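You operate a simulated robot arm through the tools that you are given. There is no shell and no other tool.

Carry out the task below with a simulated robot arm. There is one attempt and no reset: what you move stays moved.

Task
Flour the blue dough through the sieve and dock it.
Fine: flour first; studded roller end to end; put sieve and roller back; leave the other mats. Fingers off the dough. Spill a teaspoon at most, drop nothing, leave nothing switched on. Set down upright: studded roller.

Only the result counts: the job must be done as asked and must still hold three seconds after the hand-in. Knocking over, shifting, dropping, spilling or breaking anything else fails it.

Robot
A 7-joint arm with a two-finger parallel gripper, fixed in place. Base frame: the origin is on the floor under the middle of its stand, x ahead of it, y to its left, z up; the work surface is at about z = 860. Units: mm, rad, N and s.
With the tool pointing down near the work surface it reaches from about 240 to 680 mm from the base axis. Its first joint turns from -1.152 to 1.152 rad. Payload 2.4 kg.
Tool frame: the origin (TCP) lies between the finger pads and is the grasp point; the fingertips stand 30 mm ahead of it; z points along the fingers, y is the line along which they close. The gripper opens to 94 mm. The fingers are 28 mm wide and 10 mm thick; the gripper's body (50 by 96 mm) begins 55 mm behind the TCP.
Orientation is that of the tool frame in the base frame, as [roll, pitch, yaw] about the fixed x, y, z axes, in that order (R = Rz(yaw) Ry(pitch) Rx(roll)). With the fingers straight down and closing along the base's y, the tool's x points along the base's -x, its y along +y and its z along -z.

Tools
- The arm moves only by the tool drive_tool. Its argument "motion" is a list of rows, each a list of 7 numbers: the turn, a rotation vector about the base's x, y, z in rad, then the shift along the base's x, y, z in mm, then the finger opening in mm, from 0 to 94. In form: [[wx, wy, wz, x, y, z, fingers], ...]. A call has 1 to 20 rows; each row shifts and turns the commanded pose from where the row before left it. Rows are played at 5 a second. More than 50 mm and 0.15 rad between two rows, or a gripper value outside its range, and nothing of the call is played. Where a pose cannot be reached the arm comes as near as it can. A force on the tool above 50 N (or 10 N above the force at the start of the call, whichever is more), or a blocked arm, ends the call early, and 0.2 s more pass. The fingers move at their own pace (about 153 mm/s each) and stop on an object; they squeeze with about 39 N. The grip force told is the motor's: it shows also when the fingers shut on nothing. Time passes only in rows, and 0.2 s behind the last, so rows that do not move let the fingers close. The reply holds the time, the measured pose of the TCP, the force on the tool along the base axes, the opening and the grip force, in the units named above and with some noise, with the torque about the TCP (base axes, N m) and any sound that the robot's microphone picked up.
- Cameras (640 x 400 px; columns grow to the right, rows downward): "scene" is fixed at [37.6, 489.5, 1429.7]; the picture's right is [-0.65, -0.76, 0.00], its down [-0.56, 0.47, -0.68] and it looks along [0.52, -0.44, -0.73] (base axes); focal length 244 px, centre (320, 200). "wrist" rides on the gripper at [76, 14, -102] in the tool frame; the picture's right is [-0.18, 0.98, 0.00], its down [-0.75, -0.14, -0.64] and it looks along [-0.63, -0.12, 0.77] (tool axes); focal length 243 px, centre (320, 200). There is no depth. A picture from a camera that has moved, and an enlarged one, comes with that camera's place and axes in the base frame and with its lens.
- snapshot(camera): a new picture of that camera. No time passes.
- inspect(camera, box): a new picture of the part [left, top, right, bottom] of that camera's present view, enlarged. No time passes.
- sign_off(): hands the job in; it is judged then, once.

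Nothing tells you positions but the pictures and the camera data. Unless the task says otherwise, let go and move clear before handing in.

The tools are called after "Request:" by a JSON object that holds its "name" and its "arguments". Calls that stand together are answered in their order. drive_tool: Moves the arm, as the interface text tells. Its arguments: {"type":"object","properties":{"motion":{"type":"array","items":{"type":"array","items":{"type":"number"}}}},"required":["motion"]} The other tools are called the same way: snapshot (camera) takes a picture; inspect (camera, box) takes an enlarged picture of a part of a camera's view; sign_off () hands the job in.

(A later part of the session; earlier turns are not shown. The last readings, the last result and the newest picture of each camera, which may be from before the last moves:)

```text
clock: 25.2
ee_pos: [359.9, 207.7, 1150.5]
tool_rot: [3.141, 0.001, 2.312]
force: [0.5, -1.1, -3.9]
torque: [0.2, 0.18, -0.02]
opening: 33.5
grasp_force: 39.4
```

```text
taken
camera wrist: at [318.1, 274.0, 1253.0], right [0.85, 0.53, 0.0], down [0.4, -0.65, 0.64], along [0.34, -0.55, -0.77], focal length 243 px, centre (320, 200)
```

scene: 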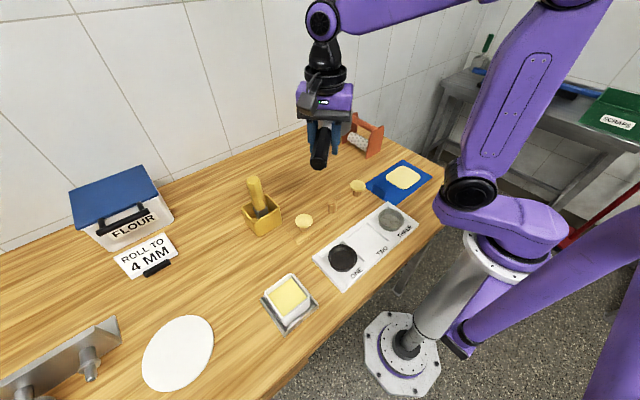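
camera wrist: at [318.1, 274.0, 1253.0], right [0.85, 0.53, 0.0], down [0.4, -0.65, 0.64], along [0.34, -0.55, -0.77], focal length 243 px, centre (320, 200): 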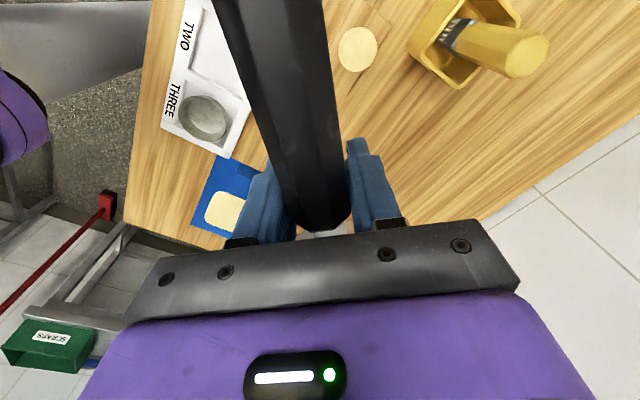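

Request:
{"name": "drive_tool", "arguments": {"motion": [[0, 0, -0.0093, -0.34, -3, 0, 0], [0, 0, -0.0185, -0.69, -6, 0, 0], [0, 0, -0.0278, -1.03, -9, 0, 0], [0, 0, -0.037, -1.37, -12, 0, 0], [0, 0, -0.0432, -1.6, -14, 0, 0], [0, 0, -0.0469, -1.74, -15.2, 0, 0], [0, 0, -0.0469, -1.74, -15.2, 0, 0], [0, 0, -0.0469, -1.74, -15.2, 0, 0], [0, 0, -0.0469, -1.74, -15.2, 0, 0], [0, 0, -0.0469, -1.74, -15.2, 0, 0], [0, 0, -0.0469, -1.74, -15.2, 0, 0], [0, 0, -0.0469, -1.74, -15.2, 0, 0], [0, 0, -0.0469, -1.74, -15.2, 0, 0], [0, 0, -0.0469, -1.74, -15.2, 0, 0], [0, 0, -0.0469, -1.74, -15.2, 0, 0], [0, 0, -0.0432, -1.6, -14, 0, 0], [0, 0, -0.037, -1.37, -12, 0, 0], [0, 0, -0.0278, -1.03, -9, 0, 0], [0, 0, -0.0185, -0.69, -6, 0, 0], [0, 0, -0.0093, -0.34, -3, 0, 0]]}}

Request:
{"name": "snapshot", "arguments": {"camera": "scene"}}

Request:
{"name": "snapshot", "arguments": {"camera": "wrist"}}

Request:
{"name": "inspect", "arguments": {"camera": "scene", "box": [310, 60, 470, 220]}}

```text
clock: 29.4
ee_pos: [332.8, -32.2, 1149.2]
tool_rot: [-3.141, 0.001, 1.57]
force: [-0.1, 0.5, -3.7]
torque: [0.25, -0.02, 0.0]
opening: 33.2
grasp_force: 39.1
```

```text
taken
```

scene: 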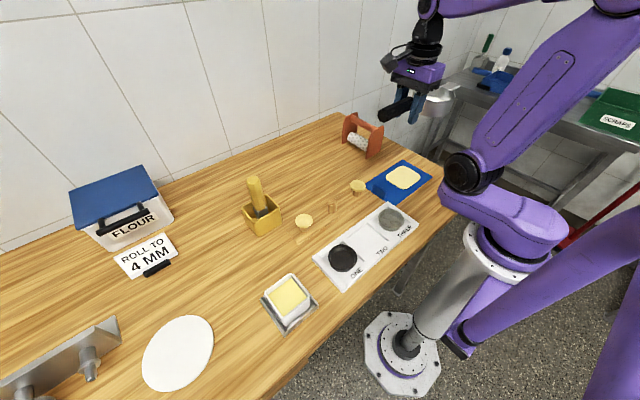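

```text
taken
camera wrist: at [347.6, 44.0, 1252.0], right [0.98, -0.19, 0.0], down [-0.14, -0.75, 0.64], along [-0.12, -0.63, -0.77], focal length 243 px, centre (320, 200)
```

wrist: 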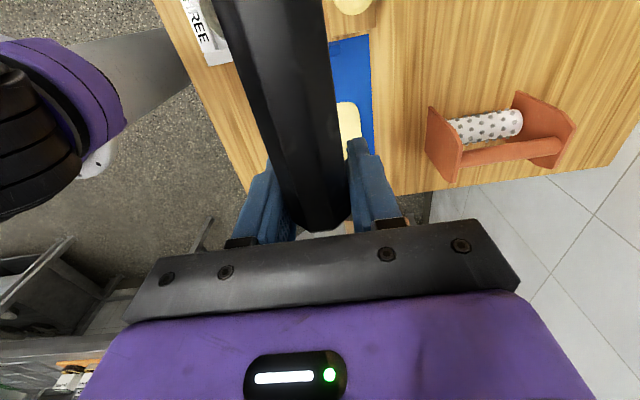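

```text
2.50 times, centred on (390, 140) of scene
camera zoom: at [37.7, 489.5, 1429.7], right [-0.65, -0.76, 0.0], down [-0.56, 0.47, -0.68], along [0.52, -0.44, -0.73], focal length 610 px, centre (145, 350)
```

zoom: 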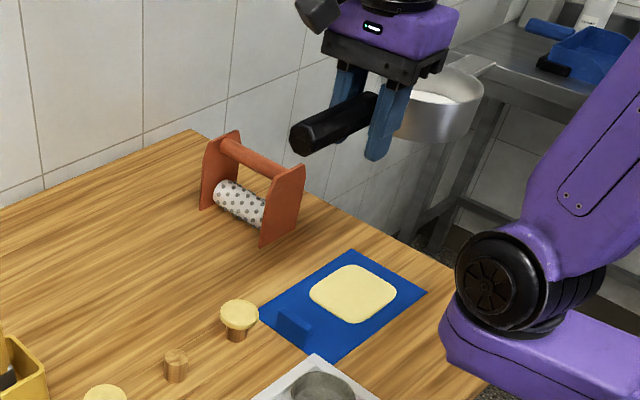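

The sieve is now level above the mat area. I'll lower it to about 45 mm above the dough and check alignment before shaking.

Request:
{"name": "drive_tool", "arguments": {"motion": [[0, 0, 0, 0, 0, -3, 0], [0, 0, 0, 0, 0, -6, 0], [0, 0, 0, 0, 0, -9, 0], [0, 0, 0, 0, 0, -12, 0], [0, 0, 0, 0, 0, -14, 0], [0, 0, 0, 0, 0, -15, 0], [0, 0, 0, 0, 0, -15, 0], [0, 0, 0, 0, 0, -15, 0], [0, 0, 0, 0, 0, -15, 0], [0, 0, 0, 0, 0, -15, 0], [0, 0, 0, 0, 0, -15, 0], [0, 0, 0, 0, 0, -15, 0], [0, 0, 0, 0, 0, -14, 0], [0, 0, 0, 0, 0, -12, 0], [0, 0, 0, 0, 0, -9, 0], [0, 0, 0, 0, 0, -6, 0], [0, 0, 0, 0, 0, -3, 0]]}}

Request:
{"name": "snapshot", "arguments": {"camera": "scene"}}

Request:
{"name": "snapshot", "arguments": {"camera": "wrist"}}

Request:
{"name": "inspect", "arguments": {"camera": "scene", "box": [340, 120, 460, 220]}}

```text
clock: 33.0
ee_pos: [331.6, -32.1, 955.7]
tool_rot: [-3.141, -0.001, 1.568]
force: [0.9, 0.1, -3.3]
torque: [0.24, -0.03, 0.02]
opening: 33.7
grasp_force: 38.9
```

```text
taken
```

scene: 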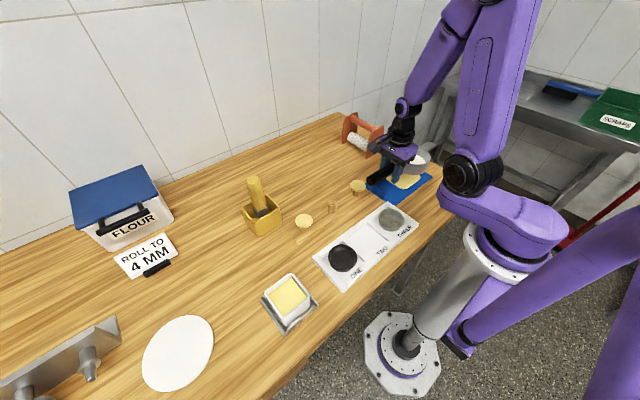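

```text
taken
camera wrist: at [345.8, 44.2, 1058.8], right [0.98, -0.19, 0.0], down [-0.14, -0.75, 0.64], along [-0.12, -0.63, -0.77], focal length 243 px, centre (320, 200)
```

wrist: 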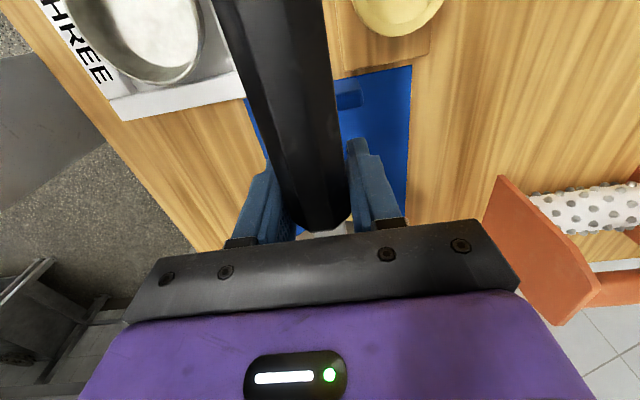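

```text
4.00 times, centred on (400, 170) of scene
camera zoom: at [37.7, 489.5, 1429.7], right [-0.65, -0.76, 0.0], down [-0.56, 0.47, -0.68], along [0.52, -0.44, -0.73], focal length 976 px, centre (0, 320)
```

zoom: 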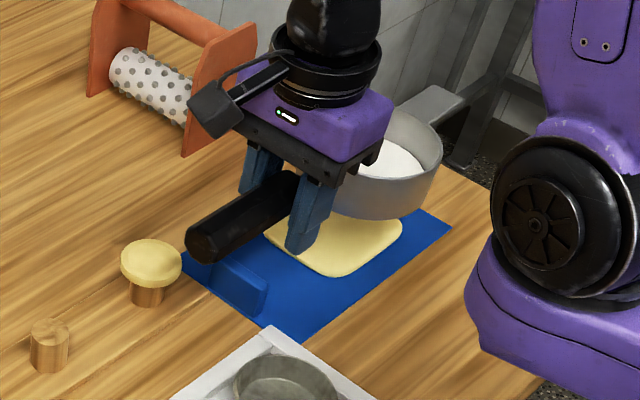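

Request:
{"name": "inspect", "arguments": {"camera": "scene", "box": [375, 135, 455, 185]}}

Request:
{"name": "inspect", "arguments": {"camera": "scene", "box": [375, 160, 425, 195]}}

```text
8.00 times, centred on (415, 160) of scene
camera zoom: at [37.7, 489.5, 1429.7], right [-0.65, -0.76, 0.0], down [-0.56, 0.47, -0.68], along [0.52, -0.44, -0.73], focal length 1952 px, centre (-440, 520)
```

zoom: 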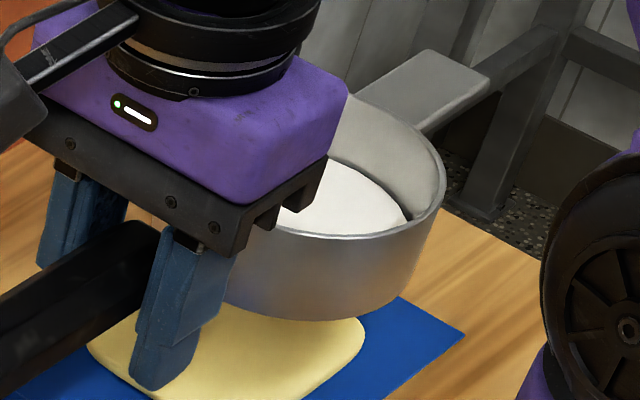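

```text
11.43 times, centred on (400, 178) of scene
camera zoom: at [37.7, 489.5, 1429.7], right [-0.65, -0.76, 0.0], down [-0.56, 0.47, -0.68], along [0.52, -0.44, -0.73], focal length 2789 px, centre (-594, 457)
```

zoom: 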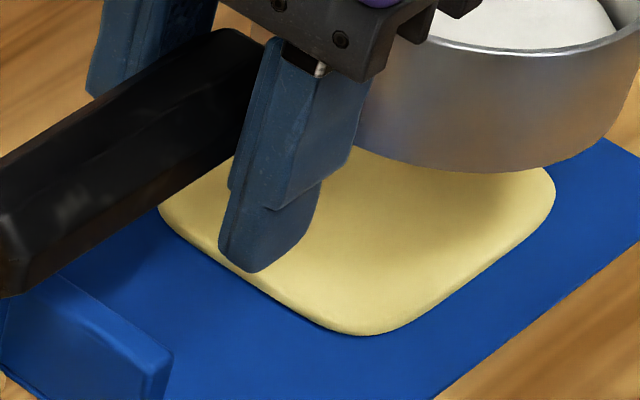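

The cup sits roughly at (328, -146), nearly over the dough centre (335, -142), about 50 mm above it. I'll nudge it into place, lower slightly, then give it a short gentle shake and look.

Request:
{"name": "drive_tool", "arguments": {"motion": [[0, 0, 0, 2, 1, -3, 0], [0, 0, 0, 3, 2, -4, 0], [0, 0, 0, 1, 0, -3, 0], [0, 0, 0, 0, 0, 0, 0]]}}

Request:
{"name": "drive_tool", "arguments": {"motion": [[0, 0, 0, 5, 0, 0, 0], [0, 0, 0, -10, 0, 0, 0], [0, 0, 0, 10, 0, 0, 0], [0, 0, 0, -10, 0, 0, 0], [0, 0, 0, 10, 0, 0, 0], [0, 0, 0, -5, 0, 0, 0], [0, 0, 0, 0, 0, 0, 0]]}}

Request:
{"name": "inspect", "arguments": {"camera": "scene", "box": [365, 130, 445, 210]}}

Request:
{"name": "snapshot", "arguments": {"camera": "wrist"}}

```text
clock: 34.0
ee_pos: [338.4, -28.8, 946.1]
tool_rot: [3.141, -0.001, 1.569]
force: [0.0, -0.5, -3.6]
torque: [0.22, 0.0, 0.02]
opening: 33.4
grasp_force: 39.0
```

```text
clock: 35.6
ee_pos: [338.5, -28.9, 945.7]
tool_rot: [-3.141, 0.0, 1.569]
force: [0.0, -0.7, -3.0]
torque: [0.27, 0.03, -0.01]
opening: 33.3
grasp_force: 38.6
```

```text
5.00 times, centred on (405, 170) of scene
camera zoom: at [37.7, 489.5, 1429.7], right [-0.65, -0.76, 0.0], down [-0.56, 0.47, -0.68], along [0.52, -0.44, -0.73], focal length 1220 px, centre (-105, 350)
```

zoom: 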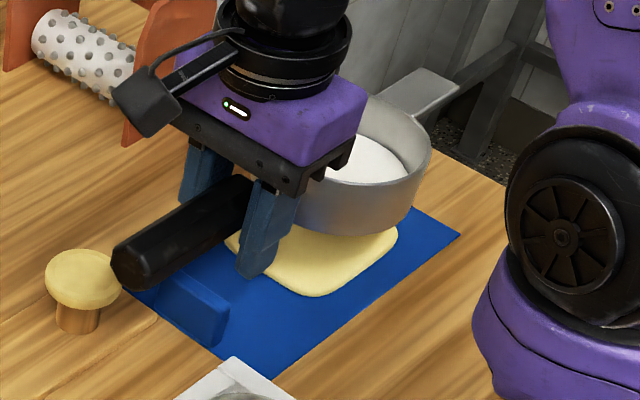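

```text
taken
camera wrist: at [352.1, 47.6, 1048.1], right [0.98, -0.19, 0.0], down [-0.14, -0.75, 0.64], along [-0.12, -0.63, -0.77], focal length 243 px, centre (320, 200)
```

wrist: 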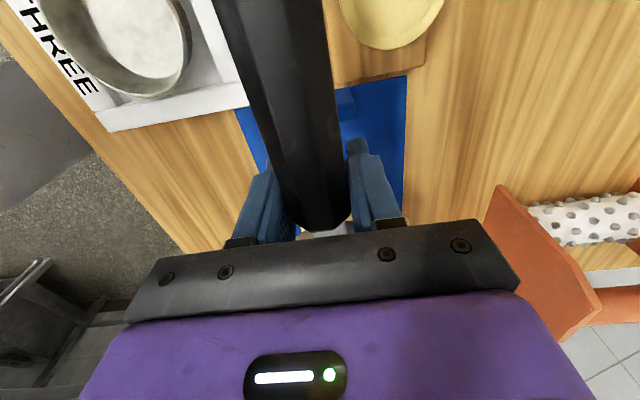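

Request:
{"name": "drive_tool", "arguments": {"motion": [[0, 0, 0, 0, 8, 0, 0], [0, 0, 0, 0, -18, 0, 0], [0, 0, 0, 0, 20, 0, 0], [0, 0, 0, 0, -20, 0, 0], [0, 0, 0, 0, 20, 0, 0], [0, 0, 0, 0, -20, 0, 0], [0, 0, 0, 0, 10, 0, 0], [0, 0, 0, 0, 0, 0, 0]]}}

Request:
{"name": "inspect", "arguments": {"camera": "scene", "box": [365, 130, 445, 210]}}

```text
clock: 37.4
ee_pos: [338.6, -27.5, 948.9]
tool_rot: [3.141, 0.0, 1.57]
force: [0.1, 0.5, -4.0]
torque: [0.27, 0.0, -0.01]
opening: 33.6
grasp_force: 38.9
```

```text
5.00 times, centred on (405, 170) of scene
camera zoom: at [37.7, 489.5, 1429.7], right [-0.65, -0.76, 0.0], down [-0.56, 0.47, -0.68], along [0.52, -0.44, -0.73], focal length 1220 px, centre (-105, 350)
```

zoom: 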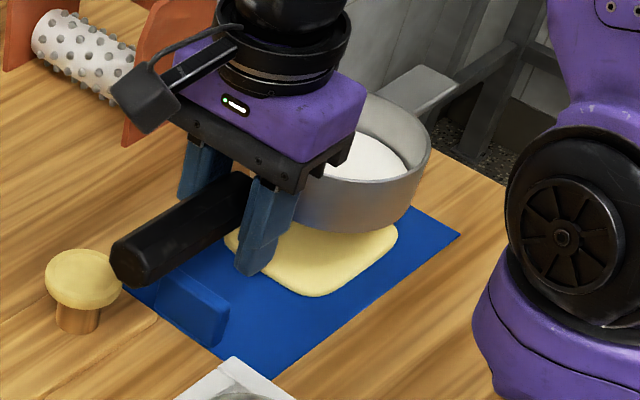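

Request:
{"name": "inspect", "arguments": {"camera": "scene", "box": [385, 155, 435, 195]}}

Request:
{"name": "inspect", "arguments": {"camera": "wrist", "box": [220, 60, 420, 240]}}

```text
10.00 times, centred on (410, 175) of scene
camera zoom: at [37.7, 489.5, 1429.7], right [-0.65, -0.76, 0.0], down [-0.56, 0.47, -0.68], along [0.52, -0.44, -0.73], focal length 2440 px, centre (-580, 450)
```

zoom: 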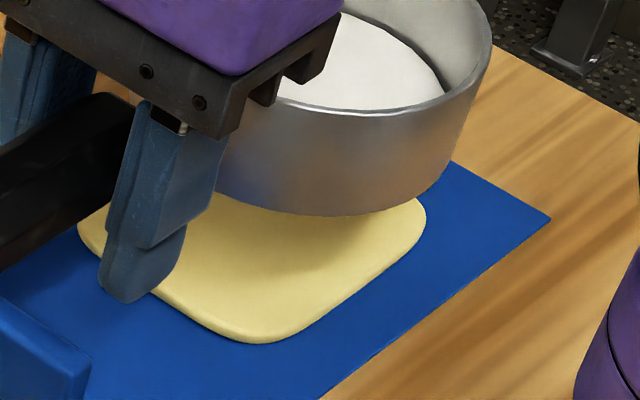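

```text
2.22 times, centred on (320, 150) of wrist
camera zoom: at [352.9, 48.1, 1050.3], right [0.98, -0.19, 0.0], down [-0.14, -0.75, 0.64], along [-0.12, -0.63, -0.77], focal length 539 px, centre (320, 311)
```

zoom: 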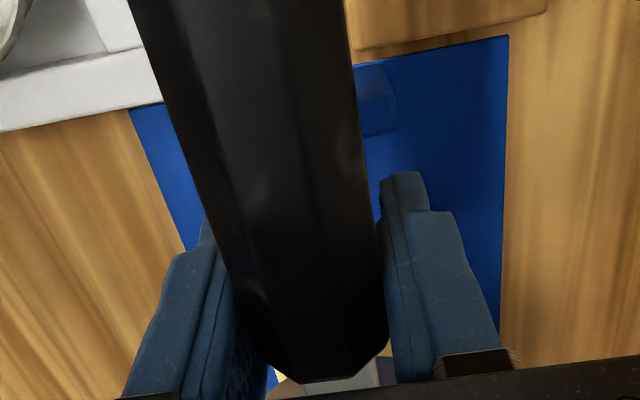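

Request:
{"name": "drive_tool", "arguments": {"motion": [[0, 0, 0, 0, 0, 10, 0], [0, 0, 0, 0, 0, 12, 0], [0, 0, 0, 0, 0, -24, 0], [0, 0, 0, 0, 0, 24, 0], [0, 0, 0, 0, 0, -24, 0], [0, 0, 0, 0, 0, 24, 0], [0, 0, 0, 0, 0, -24, 0], [0, 0, 0, 0, 0, 12, 0], [0, 0, 0, 0, 0, 0, 0]]}}

Request:
{"name": "inspect", "arguments": {"camera": "scene", "box": [385, 145, 435, 195]}}

Request:
{"name": "drive_tool", "arguments": {"motion": [[0, 0, 0, 18, 0, 0, 0], [0, 0, 0, -36, 0, 0, 0], [0, 0, 0, 36, 0, 0, 0], [0, 0, 0, -36, 0, 0, 0], [0, 0, 0, 36, 0, 0, 0], [0, 0, 0, -18, 0, 0, 0], [0, 0, 0, 0, 0, 0, 0]]}}

Request:
{"name": "inspect", "arguments": {"camera": "scene", "box": [385, 145, 435, 195]}}

```text
clock: 39.4
ee_pos: [338.3, -27.7, 957.9]
tool_rot: [-3.141, 0.001, 1.569]
force: [-0.9, 1.1, -3.9]
torque: [0.26, 0.0, 0.01]
opening: 33.3
grasp_force: 39.0
```

```text
8.00 times, centred on (410, 170) of scene
camera zoom: at [37.7, 489.5, 1429.7], right [-0.65, -0.76, 0.0], down [-0.56, 0.47, -0.68], along [0.52, -0.44, -0.73], focal length 1952 px, centre (-400, 440)
```

zoom: 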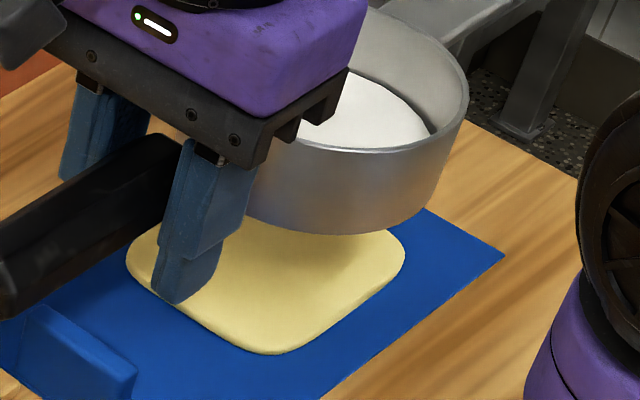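

```text
clock: 41.0
ee_pos: [338.2, -28.8, 956.9]
tool_rot: [3.141, 0.001, 1.568]
force: [0.6, 0.3, -2.3]
torque: [0.27, -0.03, 0.0]
opening: 33.6
grasp_force: 39.0
```

```text
8.00 times, centred on (410, 170) of scene
camera zoom: at [37.7, 489.5, 1429.7], right [-0.65, -0.76, 0.0], down [-0.56, 0.47, -0.68], along [0.52, -0.44, -0.73], focal length 1952 px, centre (-400, 440)
```

zoom: 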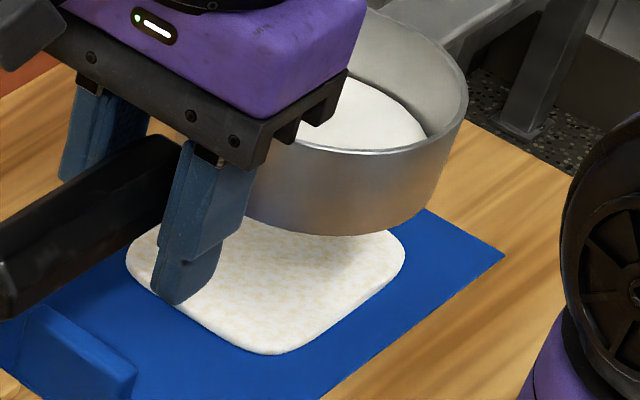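

The stronger side-to-side shake dusted the dough white, with no flour visible on the mat. I'll zoom in on the coverage before moving the sieve away.

Request:
{"name": "inspect", "arguments": {"camera": "scene", "box": [388, 165, 432, 195]}}

Request:
{"name": "snapshot", "arguments": {"camera": "scene"}}

```text
13.33 times, centred on (410, 180) of scene
camera zoom: at [37.7, 489.5, 1429.7], right [-0.65, -0.76, 0.0], down [-0.56, 0.47, -0.68], along [0.52, -0.44, -0.73], focal length 3254 px, centre (-880, 467)
```

zoom: 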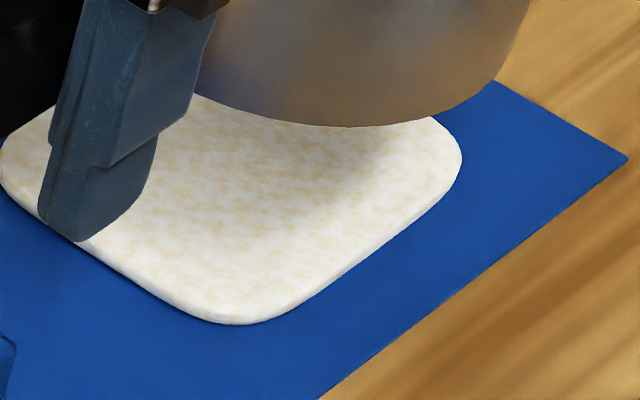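

```text
taken
```

scene: 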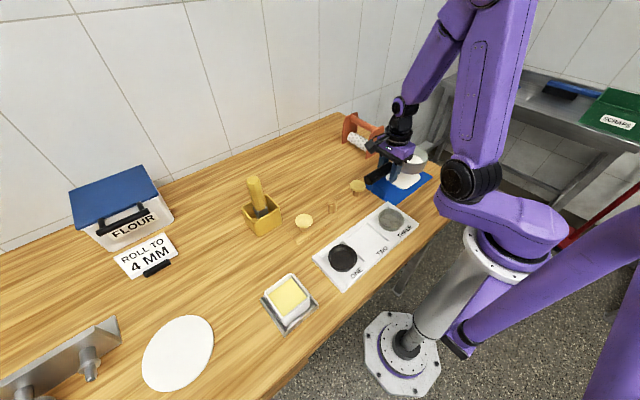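

The dough is evenly floured. I'll raise the sieve gently and carry it back along the same slow path.

Request:
{"name": "drive_tool", "arguments": {"motion": [[0, 0, 0, 0, 0, 3, 0], [0, 0, 0, 0, 0, 6, 0], [0, 0, 0, 0, 0, 9, 0], [0, 0, 0, 0, 0, 12, 0], [0, 0, 0, 0, 0, 14, 0], [0, 0, 0, 0, 0, 15, 0], [0, 0, 0, 0, 0, 15, 0], [0, 0, 0, 0, 0, 15, 0], [0, 0, 0, 0, 0, 15, 0], [0, 0, 0, 0, 0, 15, 0], [0, 0, 0, 0, 0, 15, 0], [0, 0, 0, 0, 0, 15, 0], [0, 0, 0, 0, 0, 14, 0], [0, 0, 0, 0, 0, 12, 0], [0, 0, 0, 0, 0, 9, 0], [0, 0, 0, 0, 0, 6, 0], [0, 0, 0, 0, 0, 3, 0]]}}

Request:
{"name": "inspect", "arguments": {"camera": "scene", "box": [360, 50, 460, 210]}}

Request:
{"name": "drive_tool", "arguments": {"motion": [[0, 0, 0.0093, 0.3, 3, 0, 0], [0, 0, 0.0186, 0.6, 6, 0, 0], [0, 0, 0.0279, 0.9, 9, 0, 0], [0, 0, 0.0372, 1.2, 12, 0, 0], [0, 0, 0.0434, 1.4, 14, 0, 0], [0, 0, 0.0467, 1.51, 15.05, 0, 0], [0, 0, 0.0467, 1.51, 15.05, 0, 0], [0, 0, 0.0467, 1.51, 15.05, 0, 0], [0, 0, 0.0467, 1.51, 15.05, 0, 0], [0, 0, 0.0467, 1.51, 15.05, 0, 0], [0, 0, 0.0467, 1.51, 15.05, 0, 0], [0, 0, 0.0467, 1.51, 15.05, 0, 0], [0, 0, 0.0467, 1.51, 15.05, 0, 0], [0, 0, 0.0467, 1.51, 15.05, 0, 0], [0, 0, 0.0467, 1.51, 15.05, 0, 0], [0, 0, 0.0434, 1.4, 14, 0, 0], [0, 0, 0.0372, 1.2, 12, 0, 0], [0, 0, 0.0279, 0.9, 9, 0, 0], [0, 0, 0.0186, 0.6, 6, 0, 0], [0, 0, 0.0093, 0.3, 3, 0, 0]]}}

Request:
{"name": "snapshot", "arguments": {"camera": "scene"}}

Request:
{"name": "inspect", "arguments": {"camera": "scene", "box": [360, 150, 440, 210]}}

```text
clock: 44.6
ee_pos: [339.2, -28.7, 1148.3]
tool_rot: [-3.141, 0.002, 1.569]
force: [0.9, 0.6, -3.4]
torque: [0.24, -0.02, 0.02]
opening: 33.6
grasp_force: 39.3
```

```text
2.50 times, centred on (410, 130) of scene
camera zoom: at [37.7, 489.5, 1429.7], right [-0.65, -0.76, 0.0], down [-0.56, 0.47, -0.68], along [0.52, -0.44, -0.73], focal length 610 px, centre (95, 375)
```

zoom: 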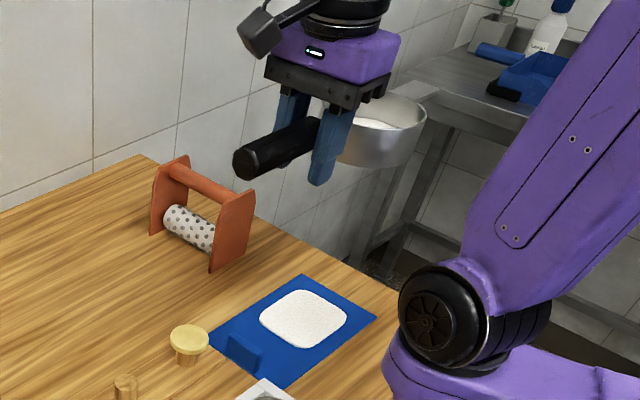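

```text
clock: 48.8
ee_pos: [363.0, 211.2, 1148.8]
tool_rot: [3.141, -0.001, 2.311]
force: [-1.0, 0.7, -3.4]
torque: [0.19, 0.18, -0.04]
opening: 33.6
grasp_force: 38.6
```

```text
taken
```

scene: 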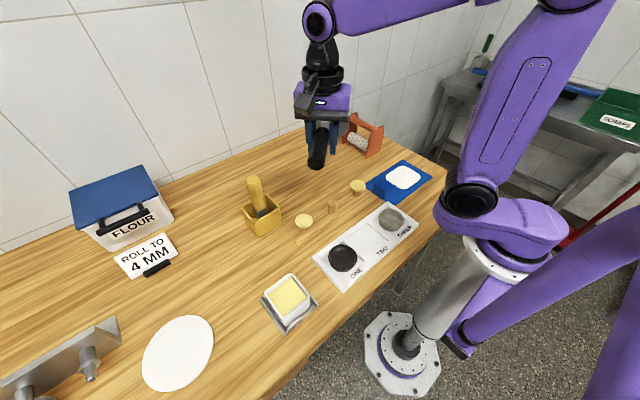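

```text
6.67 times, centred on (400, 180) of scene
camera zoom: at [37.7, 489.6, 1429.7], right [-0.65, -0.76, 0.0], down [-0.56, 0.47, -0.68], along [0.52, -0.44, -0.73], focal length 1627 px, centre (-213, 333)
```

zoom: 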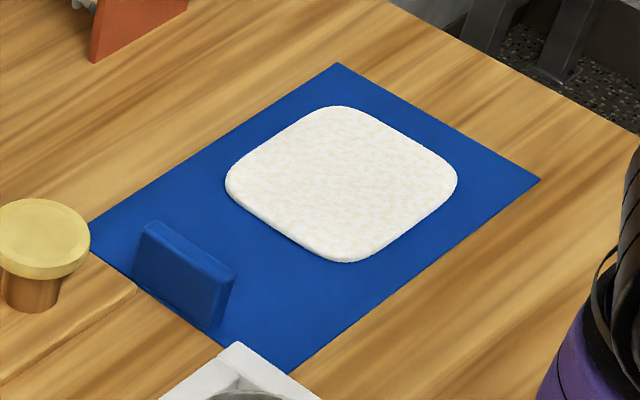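

Request:
{"name": "drive_tool", "arguments": {"motion": [[0, 0, 0.0093, 0.3, 3, 0, 0], [0, 0, 0.0186, 0.6, 6, 0, 0], [0, 0, 0.0279, 0.9, 9, 0, 0], [0, 0, 0.0372, 1.2, 12, 0, 0], [0, 0, 0.0434, 1.4, 14, 0, 0], [0, 0, 0.0467, 1.51, 15.05, 0, 0], [0, 0, 0.0467, 1.51, 15.05, 0, 0], [0, 0, 0.0467, 1.51, 15.05, 0, 0], [0, 0, 0.0467, 1.51, 15.05, 0, 0], [0, 0, 0.0467, 1.51, 15.05, 0, 0], [0, 0, 0.0467, 1.51, 15.05, 0, 0], [0, 0, 0.0467, 1.51, 15.05, 0, 0], [0, 0, 0.0467, 1.51, 15.05, 0, 0], [0, 0, 0.0467, 1.51, 15.05, 0, 0], [0, 0, 0.0467, 1.51, 15.05, 0, 0], [0, 0, 0.0434, 1.4, 14, 0, 0], [0, 0, 0.0372, 1.2, 12, 0, 0], [0, 0, 0.0279, 0.9, 9, 0, 0], [0, 0, 0.0186, 0.6, 6, 0, 0], [0, 0, 0.0093, 0.3, 3, 0, 0]]}}

Request:
{"name": "snapshot", "arguments": {"camera": "scene"}}

Request:
{"name": "snapshot", "arguments": {"camera": "wrist"}}

```text
clock: 53.0
ee_pos: [386.2, 449.3, 1148.8]
tool_rot: [-3.141, 0.0, 3.052]
force: [0.1, -0.4, -3.6]
torque: [0.02, 0.29, 0.01]
opening: 33.5
grasp_force: 38.8
```

```text
taken
```

scene: 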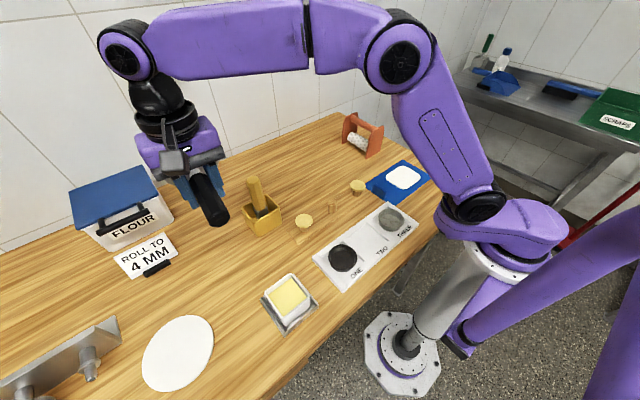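

```text
taken
camera wrist: at [310.3, 470.8, 1250.7], right [0.27, 0.96, 0.0], down [0.74, -0.21, 0.64], along [0.62, -0.17, -0.77], focal length 243 px, centre (320, 200)
```

wrist: 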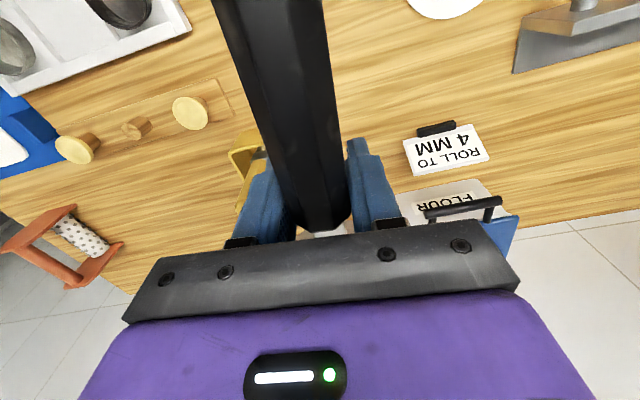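

Request:
{"name": "drive_tool", "arguments": {"motion": [[0, 0, 0, 0, 0, -3, 0], [0, 0, 0, 0, 0, -6, 0], [0, 0, 0, 0, 0, -9, 0], [0, 0, 0, 0, 0, -12, 0], [0, 0, 0, 0, 0, -14, 0], [0, 0, 0, 0, 0, -15, 0], [0, 0, 0, 0, 0, -15, 0], [0, 0, 0, 0, 0, -15, 0], [0, 0, 0, 0, 0, -15, 0], [0, 0, 0, 0, 0, -15, 0], [0, 0, 0, 0, 0, -15, 0], [0, 0, 0, 0, 0, -15, 0], [0, 0, 0, 0, 0, -14, 0], [0, 0, 0, 0, 0, -12, 0], [0, 0, 0, 0, 0, -9, 0], [0, 0, 0, 0, 0, -6, 0], [0, 0, 0, 0, 0, -3, 0], [0, 0, 0, 0, 0, 0, 0]]}}

Request:
{"name": "drive_tool", "arguments": {"motion": [[0, 0, 0, 0, -1, -3, 0], [0, 0, 0, 0, -2, -6, 0], [0, 0, 0, 0, -2, -8, 0], [0, 0, 0, 0, -2, -8, 0], [0, 0, 0, 0, -2, -6, 0], [0, 0, 0, 0, -1, -5, 0], [0, 0, 0, 0, 0, -4, 0], [0, 0, 0, 0, 0, -2, 0], [0, 0, 0, 0, 0, 0, 0]]}}

Request:
{"name": "inspect", "arguments": {"camera": "scene", "box": [180, 170, 290, 310]}}

Request:
{"name": "snapshot", "arguments": {"camera": "wrist"}}

```text
clock: 56.8
ee_pos: [386.6, 449.1, 954.3]
tool_rot: [3.141, 0.001, 3.05]
force: [-0.6, 0.1, -3.2]
torque: [0.03, 0.23, 0.02]
opening: 33.7
grasp_force: 39.1
```

```text
clock: 58.8
ee_pos: [387.8, 440.0, 914.3]
tool_rot: [-3.141, 0.0, 3.05]
force: [0.0, -0.4, -2.9]
torque: [0.03, 0.27, -0.02]
opening: 33.9
grasp_force: 39.1
```

```text
2.86 times, centred on (235, 240) of scene
camera zoom: at [37.7, 489.6, 1429.7], right [-0.65, -0.76, 0.0], down [-0.56, 0.47, -0.68], along [0.52, -0.44, -0.73], focal length 697 px, centre (563, 86)
```

zoom: 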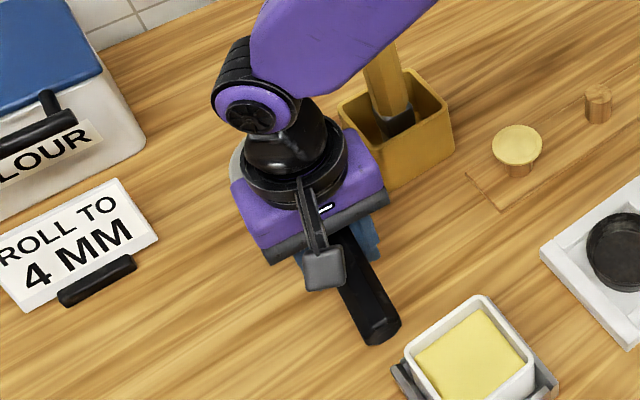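

```text
taken
camera wrist: at [311.7, 460.9, 1016.3], right [0.27, 0.96, 0.0], down [0.74, -0.21, 0.64], along [0.62, -0.17, -0.77], focal length 243 px, centre (320, 200)
```

wrist: 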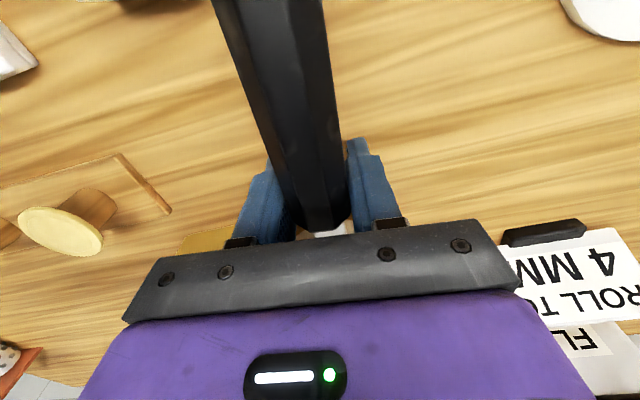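

Request:
{"name": "drive_tool", "arguments": {"motion": [[0, 0, 0, 0, 0, -3, 0], [0, 0, 0, 0, 0, -4, 0], [0, 0, 0, 0, -1, -4, 0], [0, 0, 0, 0, -1, -3, 0], [0, 0, 0, 0, -1, -2, 0], [0, 0, 0, 0, 0, 0, 0]]}}

Request:
{"name": "drive_tool", "arguments": {"motion": [[0, 0, 0, 0, -0.5, -1, 0], [0, 0, 0, 0, -0.5, -1, 0], [0, 0, 0, 0, 0, 0, 0]]}}

```text
clock: 60.2
ee_pos: [387.0, 436.7, 898.0]
tool_rot: [3.142, -0.002, 3.051]
force: [0.5, -0.2, -3.6]
torque: [0.06, 0.25, -0.01]
opening: 33.5
grasp_force: 39.6
```

```text
clock: 61.0
ee_pos: [386.9, 436.7, 896.6]
tool_rot: [3.14, 0.002, 3.055]
force: [-1.7, 0.2, 4.3]
torque: [-0.09, -0.74, -0.03]
opening: 33.5
grasp_force: 39.3
```

Request:
{"name": "drive_tool", "arguments": {"motion": [[0, 0, 0, 0, 0, 0.7, 0], [0, 0, 0, 0, 0, 0, 0]]}}

Request:
{"name": "inspect", "arguments": {"camera": "scene", "box": [195, 190, 285, 300]}}

Request:
{"name": "snapshot", "arguments": {"camera": "wrist"}}

```text
clock: 61.6
ee_pos: [386.9, 436.0, 896.2]
tool_rot: [-3.141, 0.0, 3.051]
force: [0.4, 1.4, -2.1]
torque: [0.02, 0.06, 0.08]
opening: 33.6
grasp_force: 39.2
```

```text
3.64 times, centred on (240, 245) of scene
camera zoom: at [37.7, 489.6, 1429.7], right [-0.65, -0.76, 0.0], down [-0.56, 0.47, -0.68], along [0.52, -0.44, -0.73], focal length 888 px, centre (611, 36)
```

zoom: 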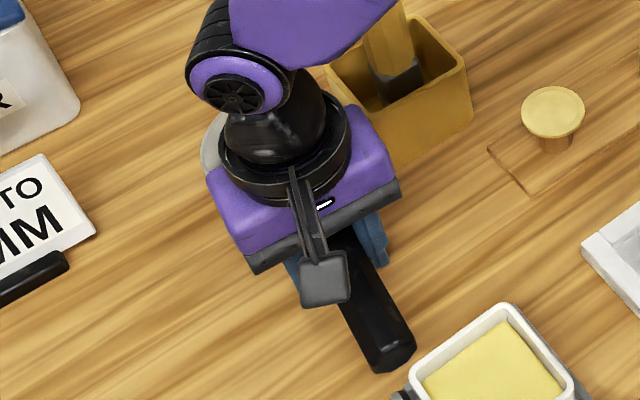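

```text
taken
camera wrist: at [311.8, 456.3, 999.2], right [0.27, 0.96, 0.0], down [0.74, -0.21, 0.64], along [0.62, -0.18, -0.77], focal length 243 px, centre (320, 200)
```

wrist: 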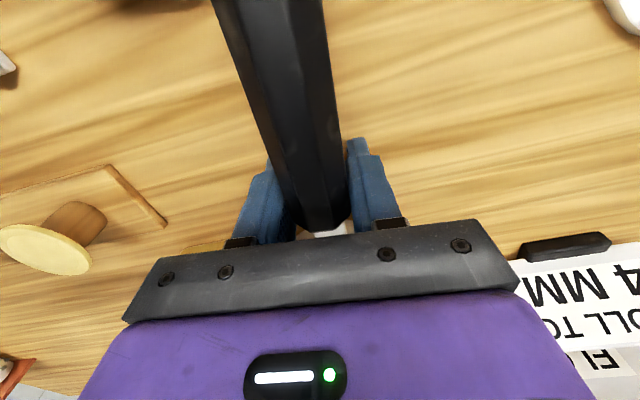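

The sieve is back on its spot, touching the bench. I'll release it gently and rise clear.

Request:
{"name": "drive_tool", "arguments": {"motion": [[0, 0, 0, 0, 0, 0, 33], [0, 0, 0, 0, 0, 0, 35], [0, 0, 0, 0, 0, 0, 38], [0, 0, 0, 0, 0, 0, 44], [0, 0, 0, 0, 0, 0, 60], [0, 0, 0, 0, 0, 0, 80], [0, 0, 0, 0, 0, 0, 94], [0, 0, 0, 0, 0, 0, 94]]}}

Request:
{"name": "snapshot", "arguments": {"camera": "wrist"}}

Request:
{"name": "drive_tool", "arguments": {"motion": [[0, 0, 0, 0, 0, 10, 94], [0, 0, 0, 0, 0, 25, 94], [0, 0, 0, 0, 0, 35, 94], [0, 0, 0, 0, 0, 40, 94], [0, 0, 0, 0, 0, 40, 94], [0, 0, 0, 0, 0, 40, 94], [0, 0, 0, 0, 0, 40, 94], [0, 0, 0, 0, 0, 25, 94], [0, 0, 0, 0, 0, 0, 94]]}}

Request:
{"name": "snapshot", "arguments": {"camera": "wrist"}}

Request:
{"name": "inspect", "arguments": {"camera": "scene", "box": [195, 190, 285, 300]}}

```text
clock: 63.4
ee_pos: [386.3, 435.0, 895.9]
tool_rot: [3.141, 0.001, 3.052]
force: [0.1, -0.1, 0.1]
torque: [0.02, -0.03, 0.02]
opening: 93.9
grasp_force: 0.0
```

```text
taken
camera wrist: at [311.8, 456.5, 999.4], right [0.27, 0.96, 0.0], down [0.74, -0.21, 0.64], along [0.62, -0.17, -0.77], focal length 243 px, centre (320, 200)
```

wrist: 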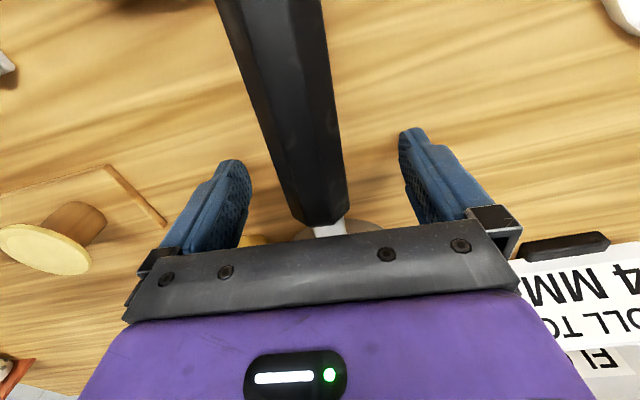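

```text
clock: 65.4
ee_pos: [387.6, 435.4, 1152.3]
tool_rot: [-3.141, 0.0, 3.05]
force: [-0.3, -0.1, 0.0]
torque: [0.0, 0.0, -0.02]
opening: 94.1
grasp_force: 0.0
```

```text
taken
camera wrist: at [311.4, 456.7, 1255.6], right [0.27, 0.96, 0.0], down [0.74, -0.21, 0.64], along [0.62, -0.17, -0.77], focal length 243 px, centre (320, 200)
```

wrist: 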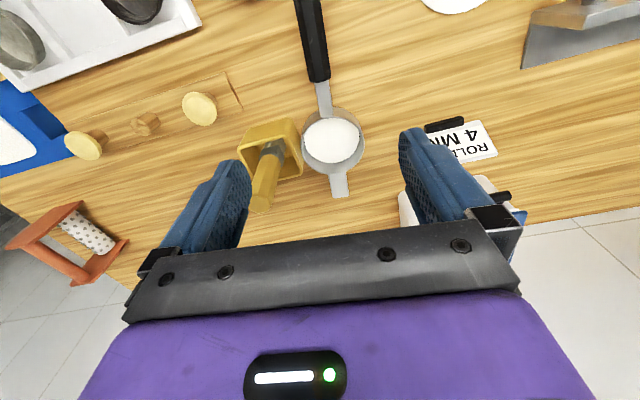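

```text
3.64 times, centred on (240, 245) of scene
camera zoom: at [37.6, 489.5, 1429.7], right [-0.65, -0.76, 0.0], down [-0.56, 0.47, -0.68], along [0.52, -0.44, -0.73], focal length 888 px, centre (611, 36)
```

zoom: 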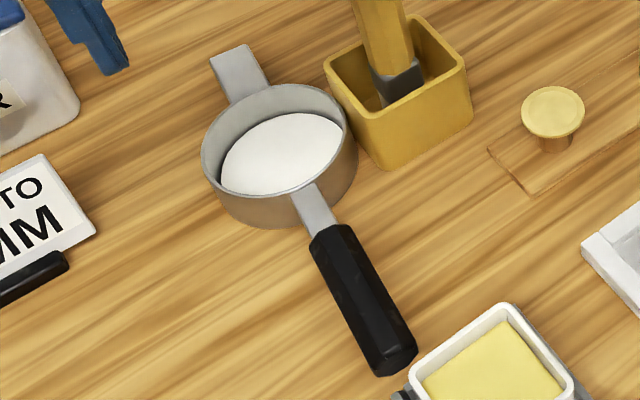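

The sieve is back at its spot, unspilled. Next I'll go to the docker and look at it from the front with the wrist camera.

Request:
{"name": "drive_tool", "arguments": {"motion": [[0, 0, 0.03, 0, -15, 0, 94], [0, 0, 0.03, 0, -30, 0, 94], [0, 0, 0.03, 0, -40, 0, 94], [0, 0, 0, 0, -45, 0, 94], [0, 0, 0, 0, -45, 0, 94], [0, 0, 0, 0, -45, 0, 94], [0, 0, 0, 0, -45, 0, 94], [0, 0, 0, 0, -45, 0, 94], [0, 0, 0, 0, -45, 0, 94], [0, 0, 0, 0, -45, 0, 94], [0, 0, 0, 0, -45, 0, 94], [0, 0, 0, 0, -45, 0, 94], [0, 0, 0, 0, -45, 0, 94], [0, 0, 0, 0, -40, 0, 94], [0, 0, 0, 0, -20, 0, 94], [0, 0, 0, 0, -5, 0, 94], [0, 0, 0, 0, 0, 0, 94]]}}

Request:
{"name": "snapshot", "arguments": {"camera": "wrist"}}

Request:
{"name": "snapshot", "arguments": {"camera": "scene"}}

Request:
{"name": "inspect", "arguments": {"camera": "wrist", "box": [220, 60, 420, 230]}}

```text
clock: 69.0
ee_pos: [386.1, -166.2, 1150.8]
tool_rot: [-3.141, -0.001, -3.142]
force: [-0.5, 0.3, -0.1]
torque: [0.01, 0.01, 0.0]
opening: 93.8
grasp_force: 0.1
```

```text
taken
camera wrist: at [309.5, -152.3, 1253.3], right [0.18, 0.98, 0.0], down [0.75, -0.14, 0.64], along [0.63, -0.12, -0.77], focal length 243 px, centre (320, 200)
```

wrist: 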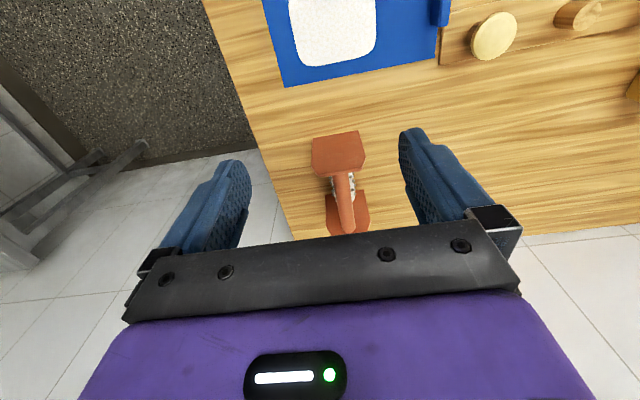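

```text
taken
```

scene: 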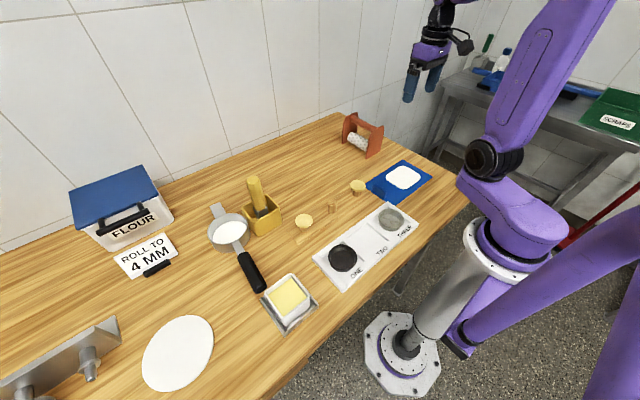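

```text
2.35 times, centred on (320, 145) of wrist
camera zoom: at [309.5, -152.3, 1253.3], right [0.18, 0.98, 0.0], down [0.75, -0.14, 0.64], along [0.63, -0.12, -0.77], focal length 571 px, centre (320, 329)
```

zoom: 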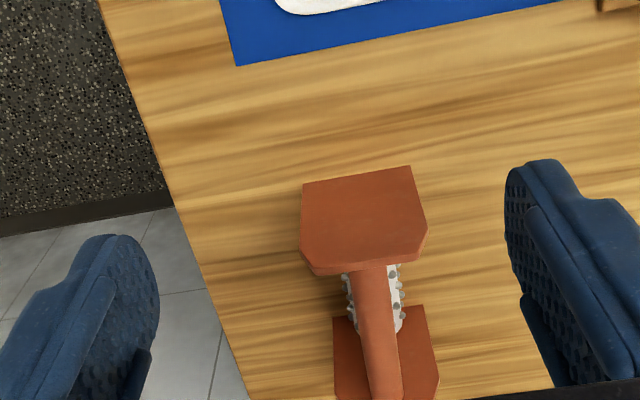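

Request:
{"name": "drive_tool", "arguments": {"motion": [[0, 0, 0, 20, 2, -5, 94], [0, 0, 0, 35, 2, -15, 94], [0, 0, 0, 40, 2, -20, 94], [0, 0, 0, 40, 2, -20, 94], [0, 0, 0, 25, 0, -20, 94], [0, 0, 0, 12, 0, -10, 94], [0, 0, 0, 0, 0, 0, 94]]}}

Request:
{"name": "snapshot", "arguments": {"camera": "wrist"}}

Request:
{"name": "inspect", "arguments": {"camera": "scene", "box": [310, 60, 430, 180]}}

```text
clock: 70.6
ee_pos: [558.8, -157.6, 1063.0]
tool_rot: [-3.141, 0.0, -3.141]
force: [-0.3, 0.7, 0.6]
torque: [0.0, 0.04, -0.01]
opening: 93.9
grasp_force: 0.1
```

```text
taken
camera wrist: at [483.0, -143.8, 1164.6], right [0.18, 0.98, 0.0], down [0.75, -0.14, 0.64], along [0.63, -0.12, -0.77], focal length 243 px, centre (320, 200)
```

wrist: 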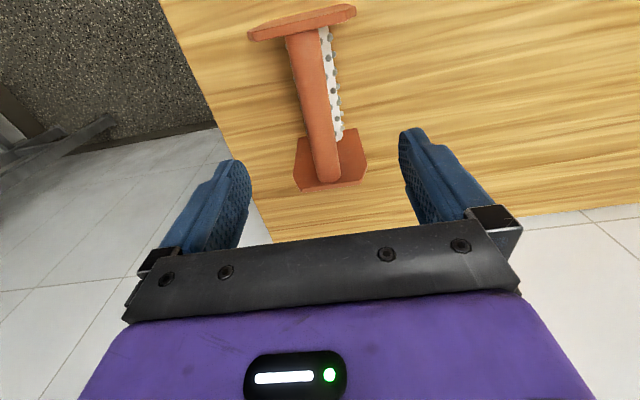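

```text
3.33 times, centred on (370, 120) of scene
camera zoom: at [37.6, 489.5, 1429.7], right [-0.65, -0.76, 0.0], down [-0.56, 0.47, -0.68], along [0.52, -0.44, -0.73], focal length 814 px, centre (153, 467)
```

zoom: 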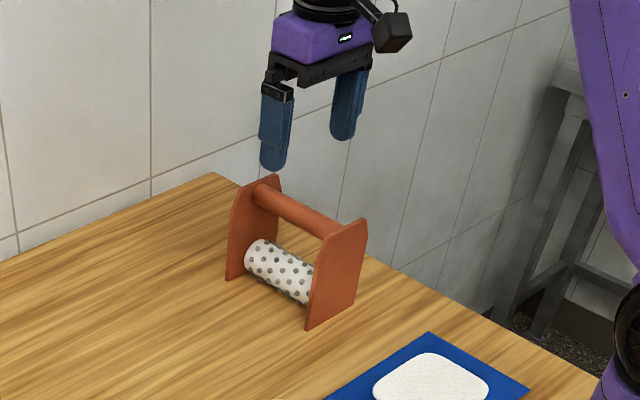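

Request:
{"name": "drive_tool", "arguments": {"motion": [[0, 0, 0, 0, -3.4, -15, 94], [0, 0, 0, 0, 0, -25, 94], [0, 0, 0, 0, 0, -25, 94], [0, 0, 0, 0, 0, -10, 94], [0, 0, 0, 0, 0, 0, 94]]}}

Request:
{"name": "snapshot", "arguments": {"camera": "wrist"}}

Request:
{"name": "inspect", "arguments": {"camera": "scene", "box": [325, 90, 405, 170]}}

```text
clock: 71.8
ee_pos: [559.8, -161.5, 988.0]
tool_rot: [-3.141, 0.001, -3.141]
force: [-0.4, -0.7, -0.1]
torque: [-0.01, -0.03, 0.02]
opening: 93.8
grasp_force: 0.0
```

```text
taken
camera wrist: at [482.8, -147.1, 1090.3], right [0.18, 0.98, 0.0], down [0.75, -0.14, 0.64], along [0.63, -0.12, -0.77], focal length 243 px, centre (320, 200)
```

wrist: 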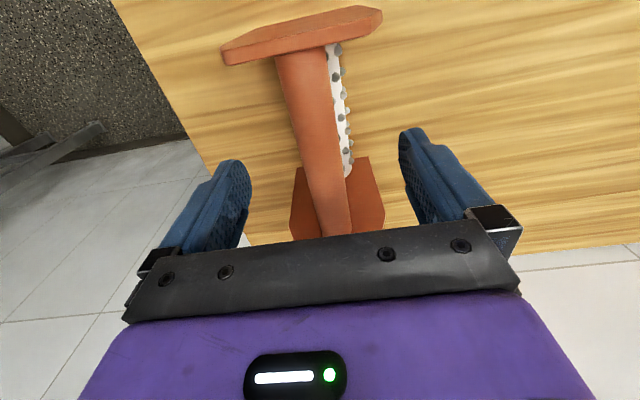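

```text
5.00 times, centred on (365, 130) of scene
camera zoom: at [37.6, 489.5, 1429.7], right [-0.65, -0.76, 0.0], down [-0.56, 0.47, -0.68], along [0.52, -0.44, -0.73], focal length 1220 px, centre (95, 550)
```

zoom: 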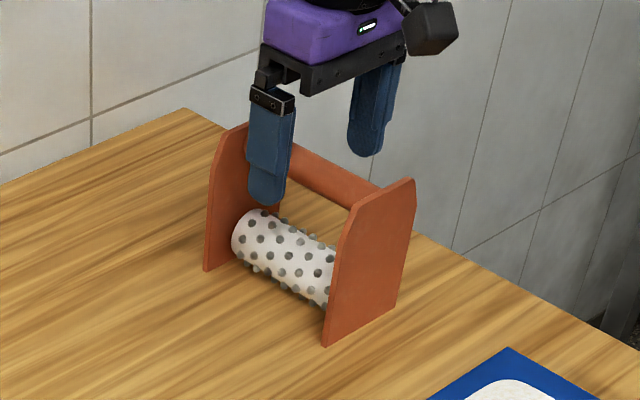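

Request:
{"name": "drive_tool", "arguments": {"motion": [[0, 0, 0, 0, 0.8, -12, 94], [0, 0, 0, 0, 0, -12, 94], [0, 0, 0, 0, 0, -2, 94], [0, 0, 0, 0, 0, 0, 94]]}}

Request:
{"name": "snapshot", "arguments": {"camera": "wrist"}}

Request:
{"name": "inspect", "arguments": {"camera": "scene", "box": [325, 90, 405, 170]}}

```text
clock: 72.8
ee_pos: [560.0, -157.8, 960.6]
tool_rot: [-3.14, 0.001, 3.141]
force: [0.1, 0.0, 0.1]
torque: [0.0, -0.01, -0.01]
opening: 94.0
grasp_force: 0.0
```

```text
taken
camera wrist: at [482.8, -144.6, 1063.3], right [0.18, 0.98, 0.0], down [0.75, -0.14, 0.64], along [0.63, -0.12, -0.77], focal length 243 px, centre (320, 200)
```

wrist: 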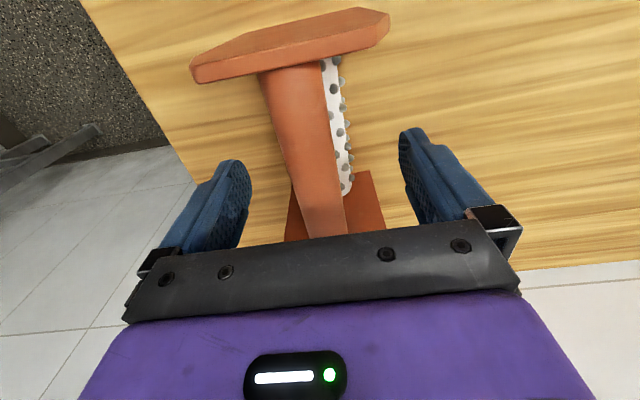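

```text
5.00 times, centred on (365, 130) of scene
camera zoom: at [37.6, 489.5, 1429.7], right [-0.65, -0.76, 0.0], down [-0.56, 0.47, -0.68], along [0.52, -0.44, -0.73], focal length 1220 px, centre (95, 550)
```

zoom: 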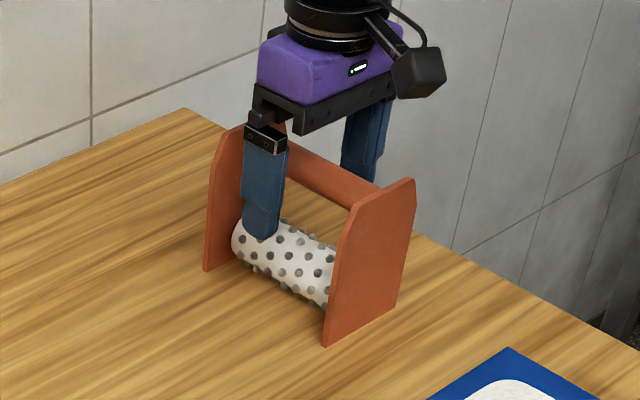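

Request:
{"name": "drive_tool", "arguments": {"motion": [[0, 0, 0, 0, -2.2, 0, 80], [0, 0, 0, 0, 0, 0, 60], [0, 0, 0, 0, 0, 0, 45], [0, 0, 0, 0, 0, 0, 36]]}}

Request:
{"name": "snapshot", "arguments": {"camera": "wrist"}}

```text
clock: 73.8
ee_pos: [558.8, -161.0, 960.0]
tool_rot: [-3.141, 0.0, 3.14]
force: [0.2, -0.7, -0.2]
torque: [-0.02, -0.02, -0.03]
opening: 36.3
grasp_force: 0.1
```

```text
taken
camera wrist: at [482.6, -146.5, 1063.0], right [0.18, 0.98, 0.0], down [0.75, -0.14, 0.64], along [0.63, -0.12, -0.77], focal length 243 px, centre (320, 200)
```

wrist: 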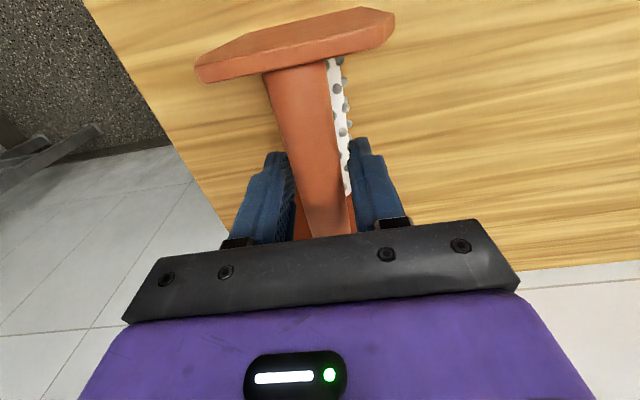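

Request:
{"name": "drive_tool", "arguments": {"motion": [[0, 0, 0, 0, 0.5, 0, 32], [0, 0, 0, 0, 0, 0, 28], [0, 0, 0, 0, 0, 0, 25], [0, 0, 0, 0, 0, 0, 20], [0, 0, 0, 0, 0, 0, 0], [0, 0, 0, 0, 0, 0, 0], [0, 0, 0, 0, 0, 0, 0]]}}

Request:
{"name": "snapshot", "arguments": {"camera": "wrist"}}

Request:
{"name": "inspect", "arguments": {"camera": "scene", "box": [325, 90, 405, 170]}}

```text
clock: 75.4
ee_pos: [560.1, -161.5, 961.2]
tool_rot: [3.141, 0.0, 3.142]
force: [0.7, 2.6, 0.3]
torque: [0.01, 0.06, -0.04]
opening: 28.1
grasp_force: 39.0
```

```text
taken
camera wrist: at [482.3, -146.3, 1063.4], right [0.18, 0.98, 0.0], down [0.75, -0.14, 0.64], along [0.63, -0.12, -0.77], focal length 243 px, centre (320, 200)
```

wrist: 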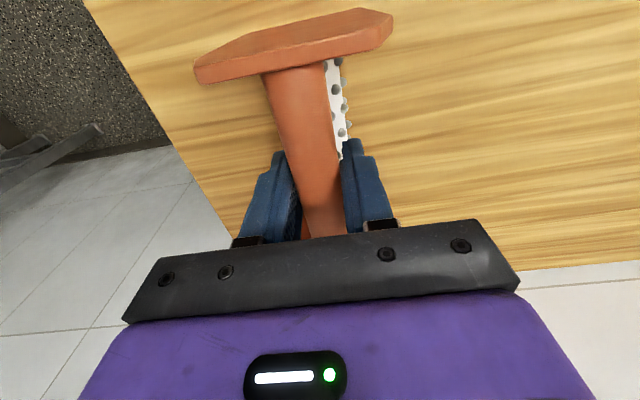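

```text
5.00 times, centred on (365, 130) of scene
camera zoom: at [37.7, 489.6, 1429.7], right [-0.65, -0.76, 0.0], down [-0.56, 0.47, -0.68], along [0.52, -0.44, -0.73], focal length 1220 px, centre (95, 550)
```

zoom: 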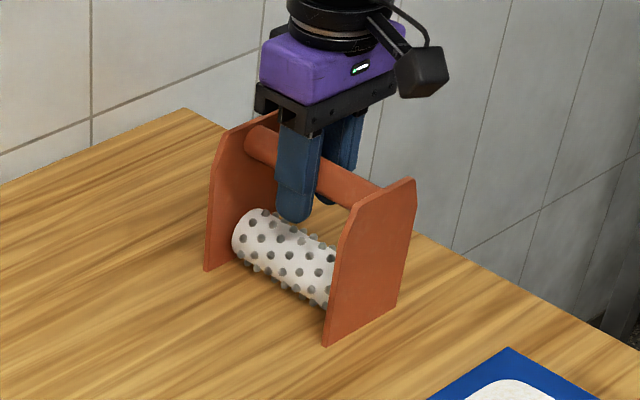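

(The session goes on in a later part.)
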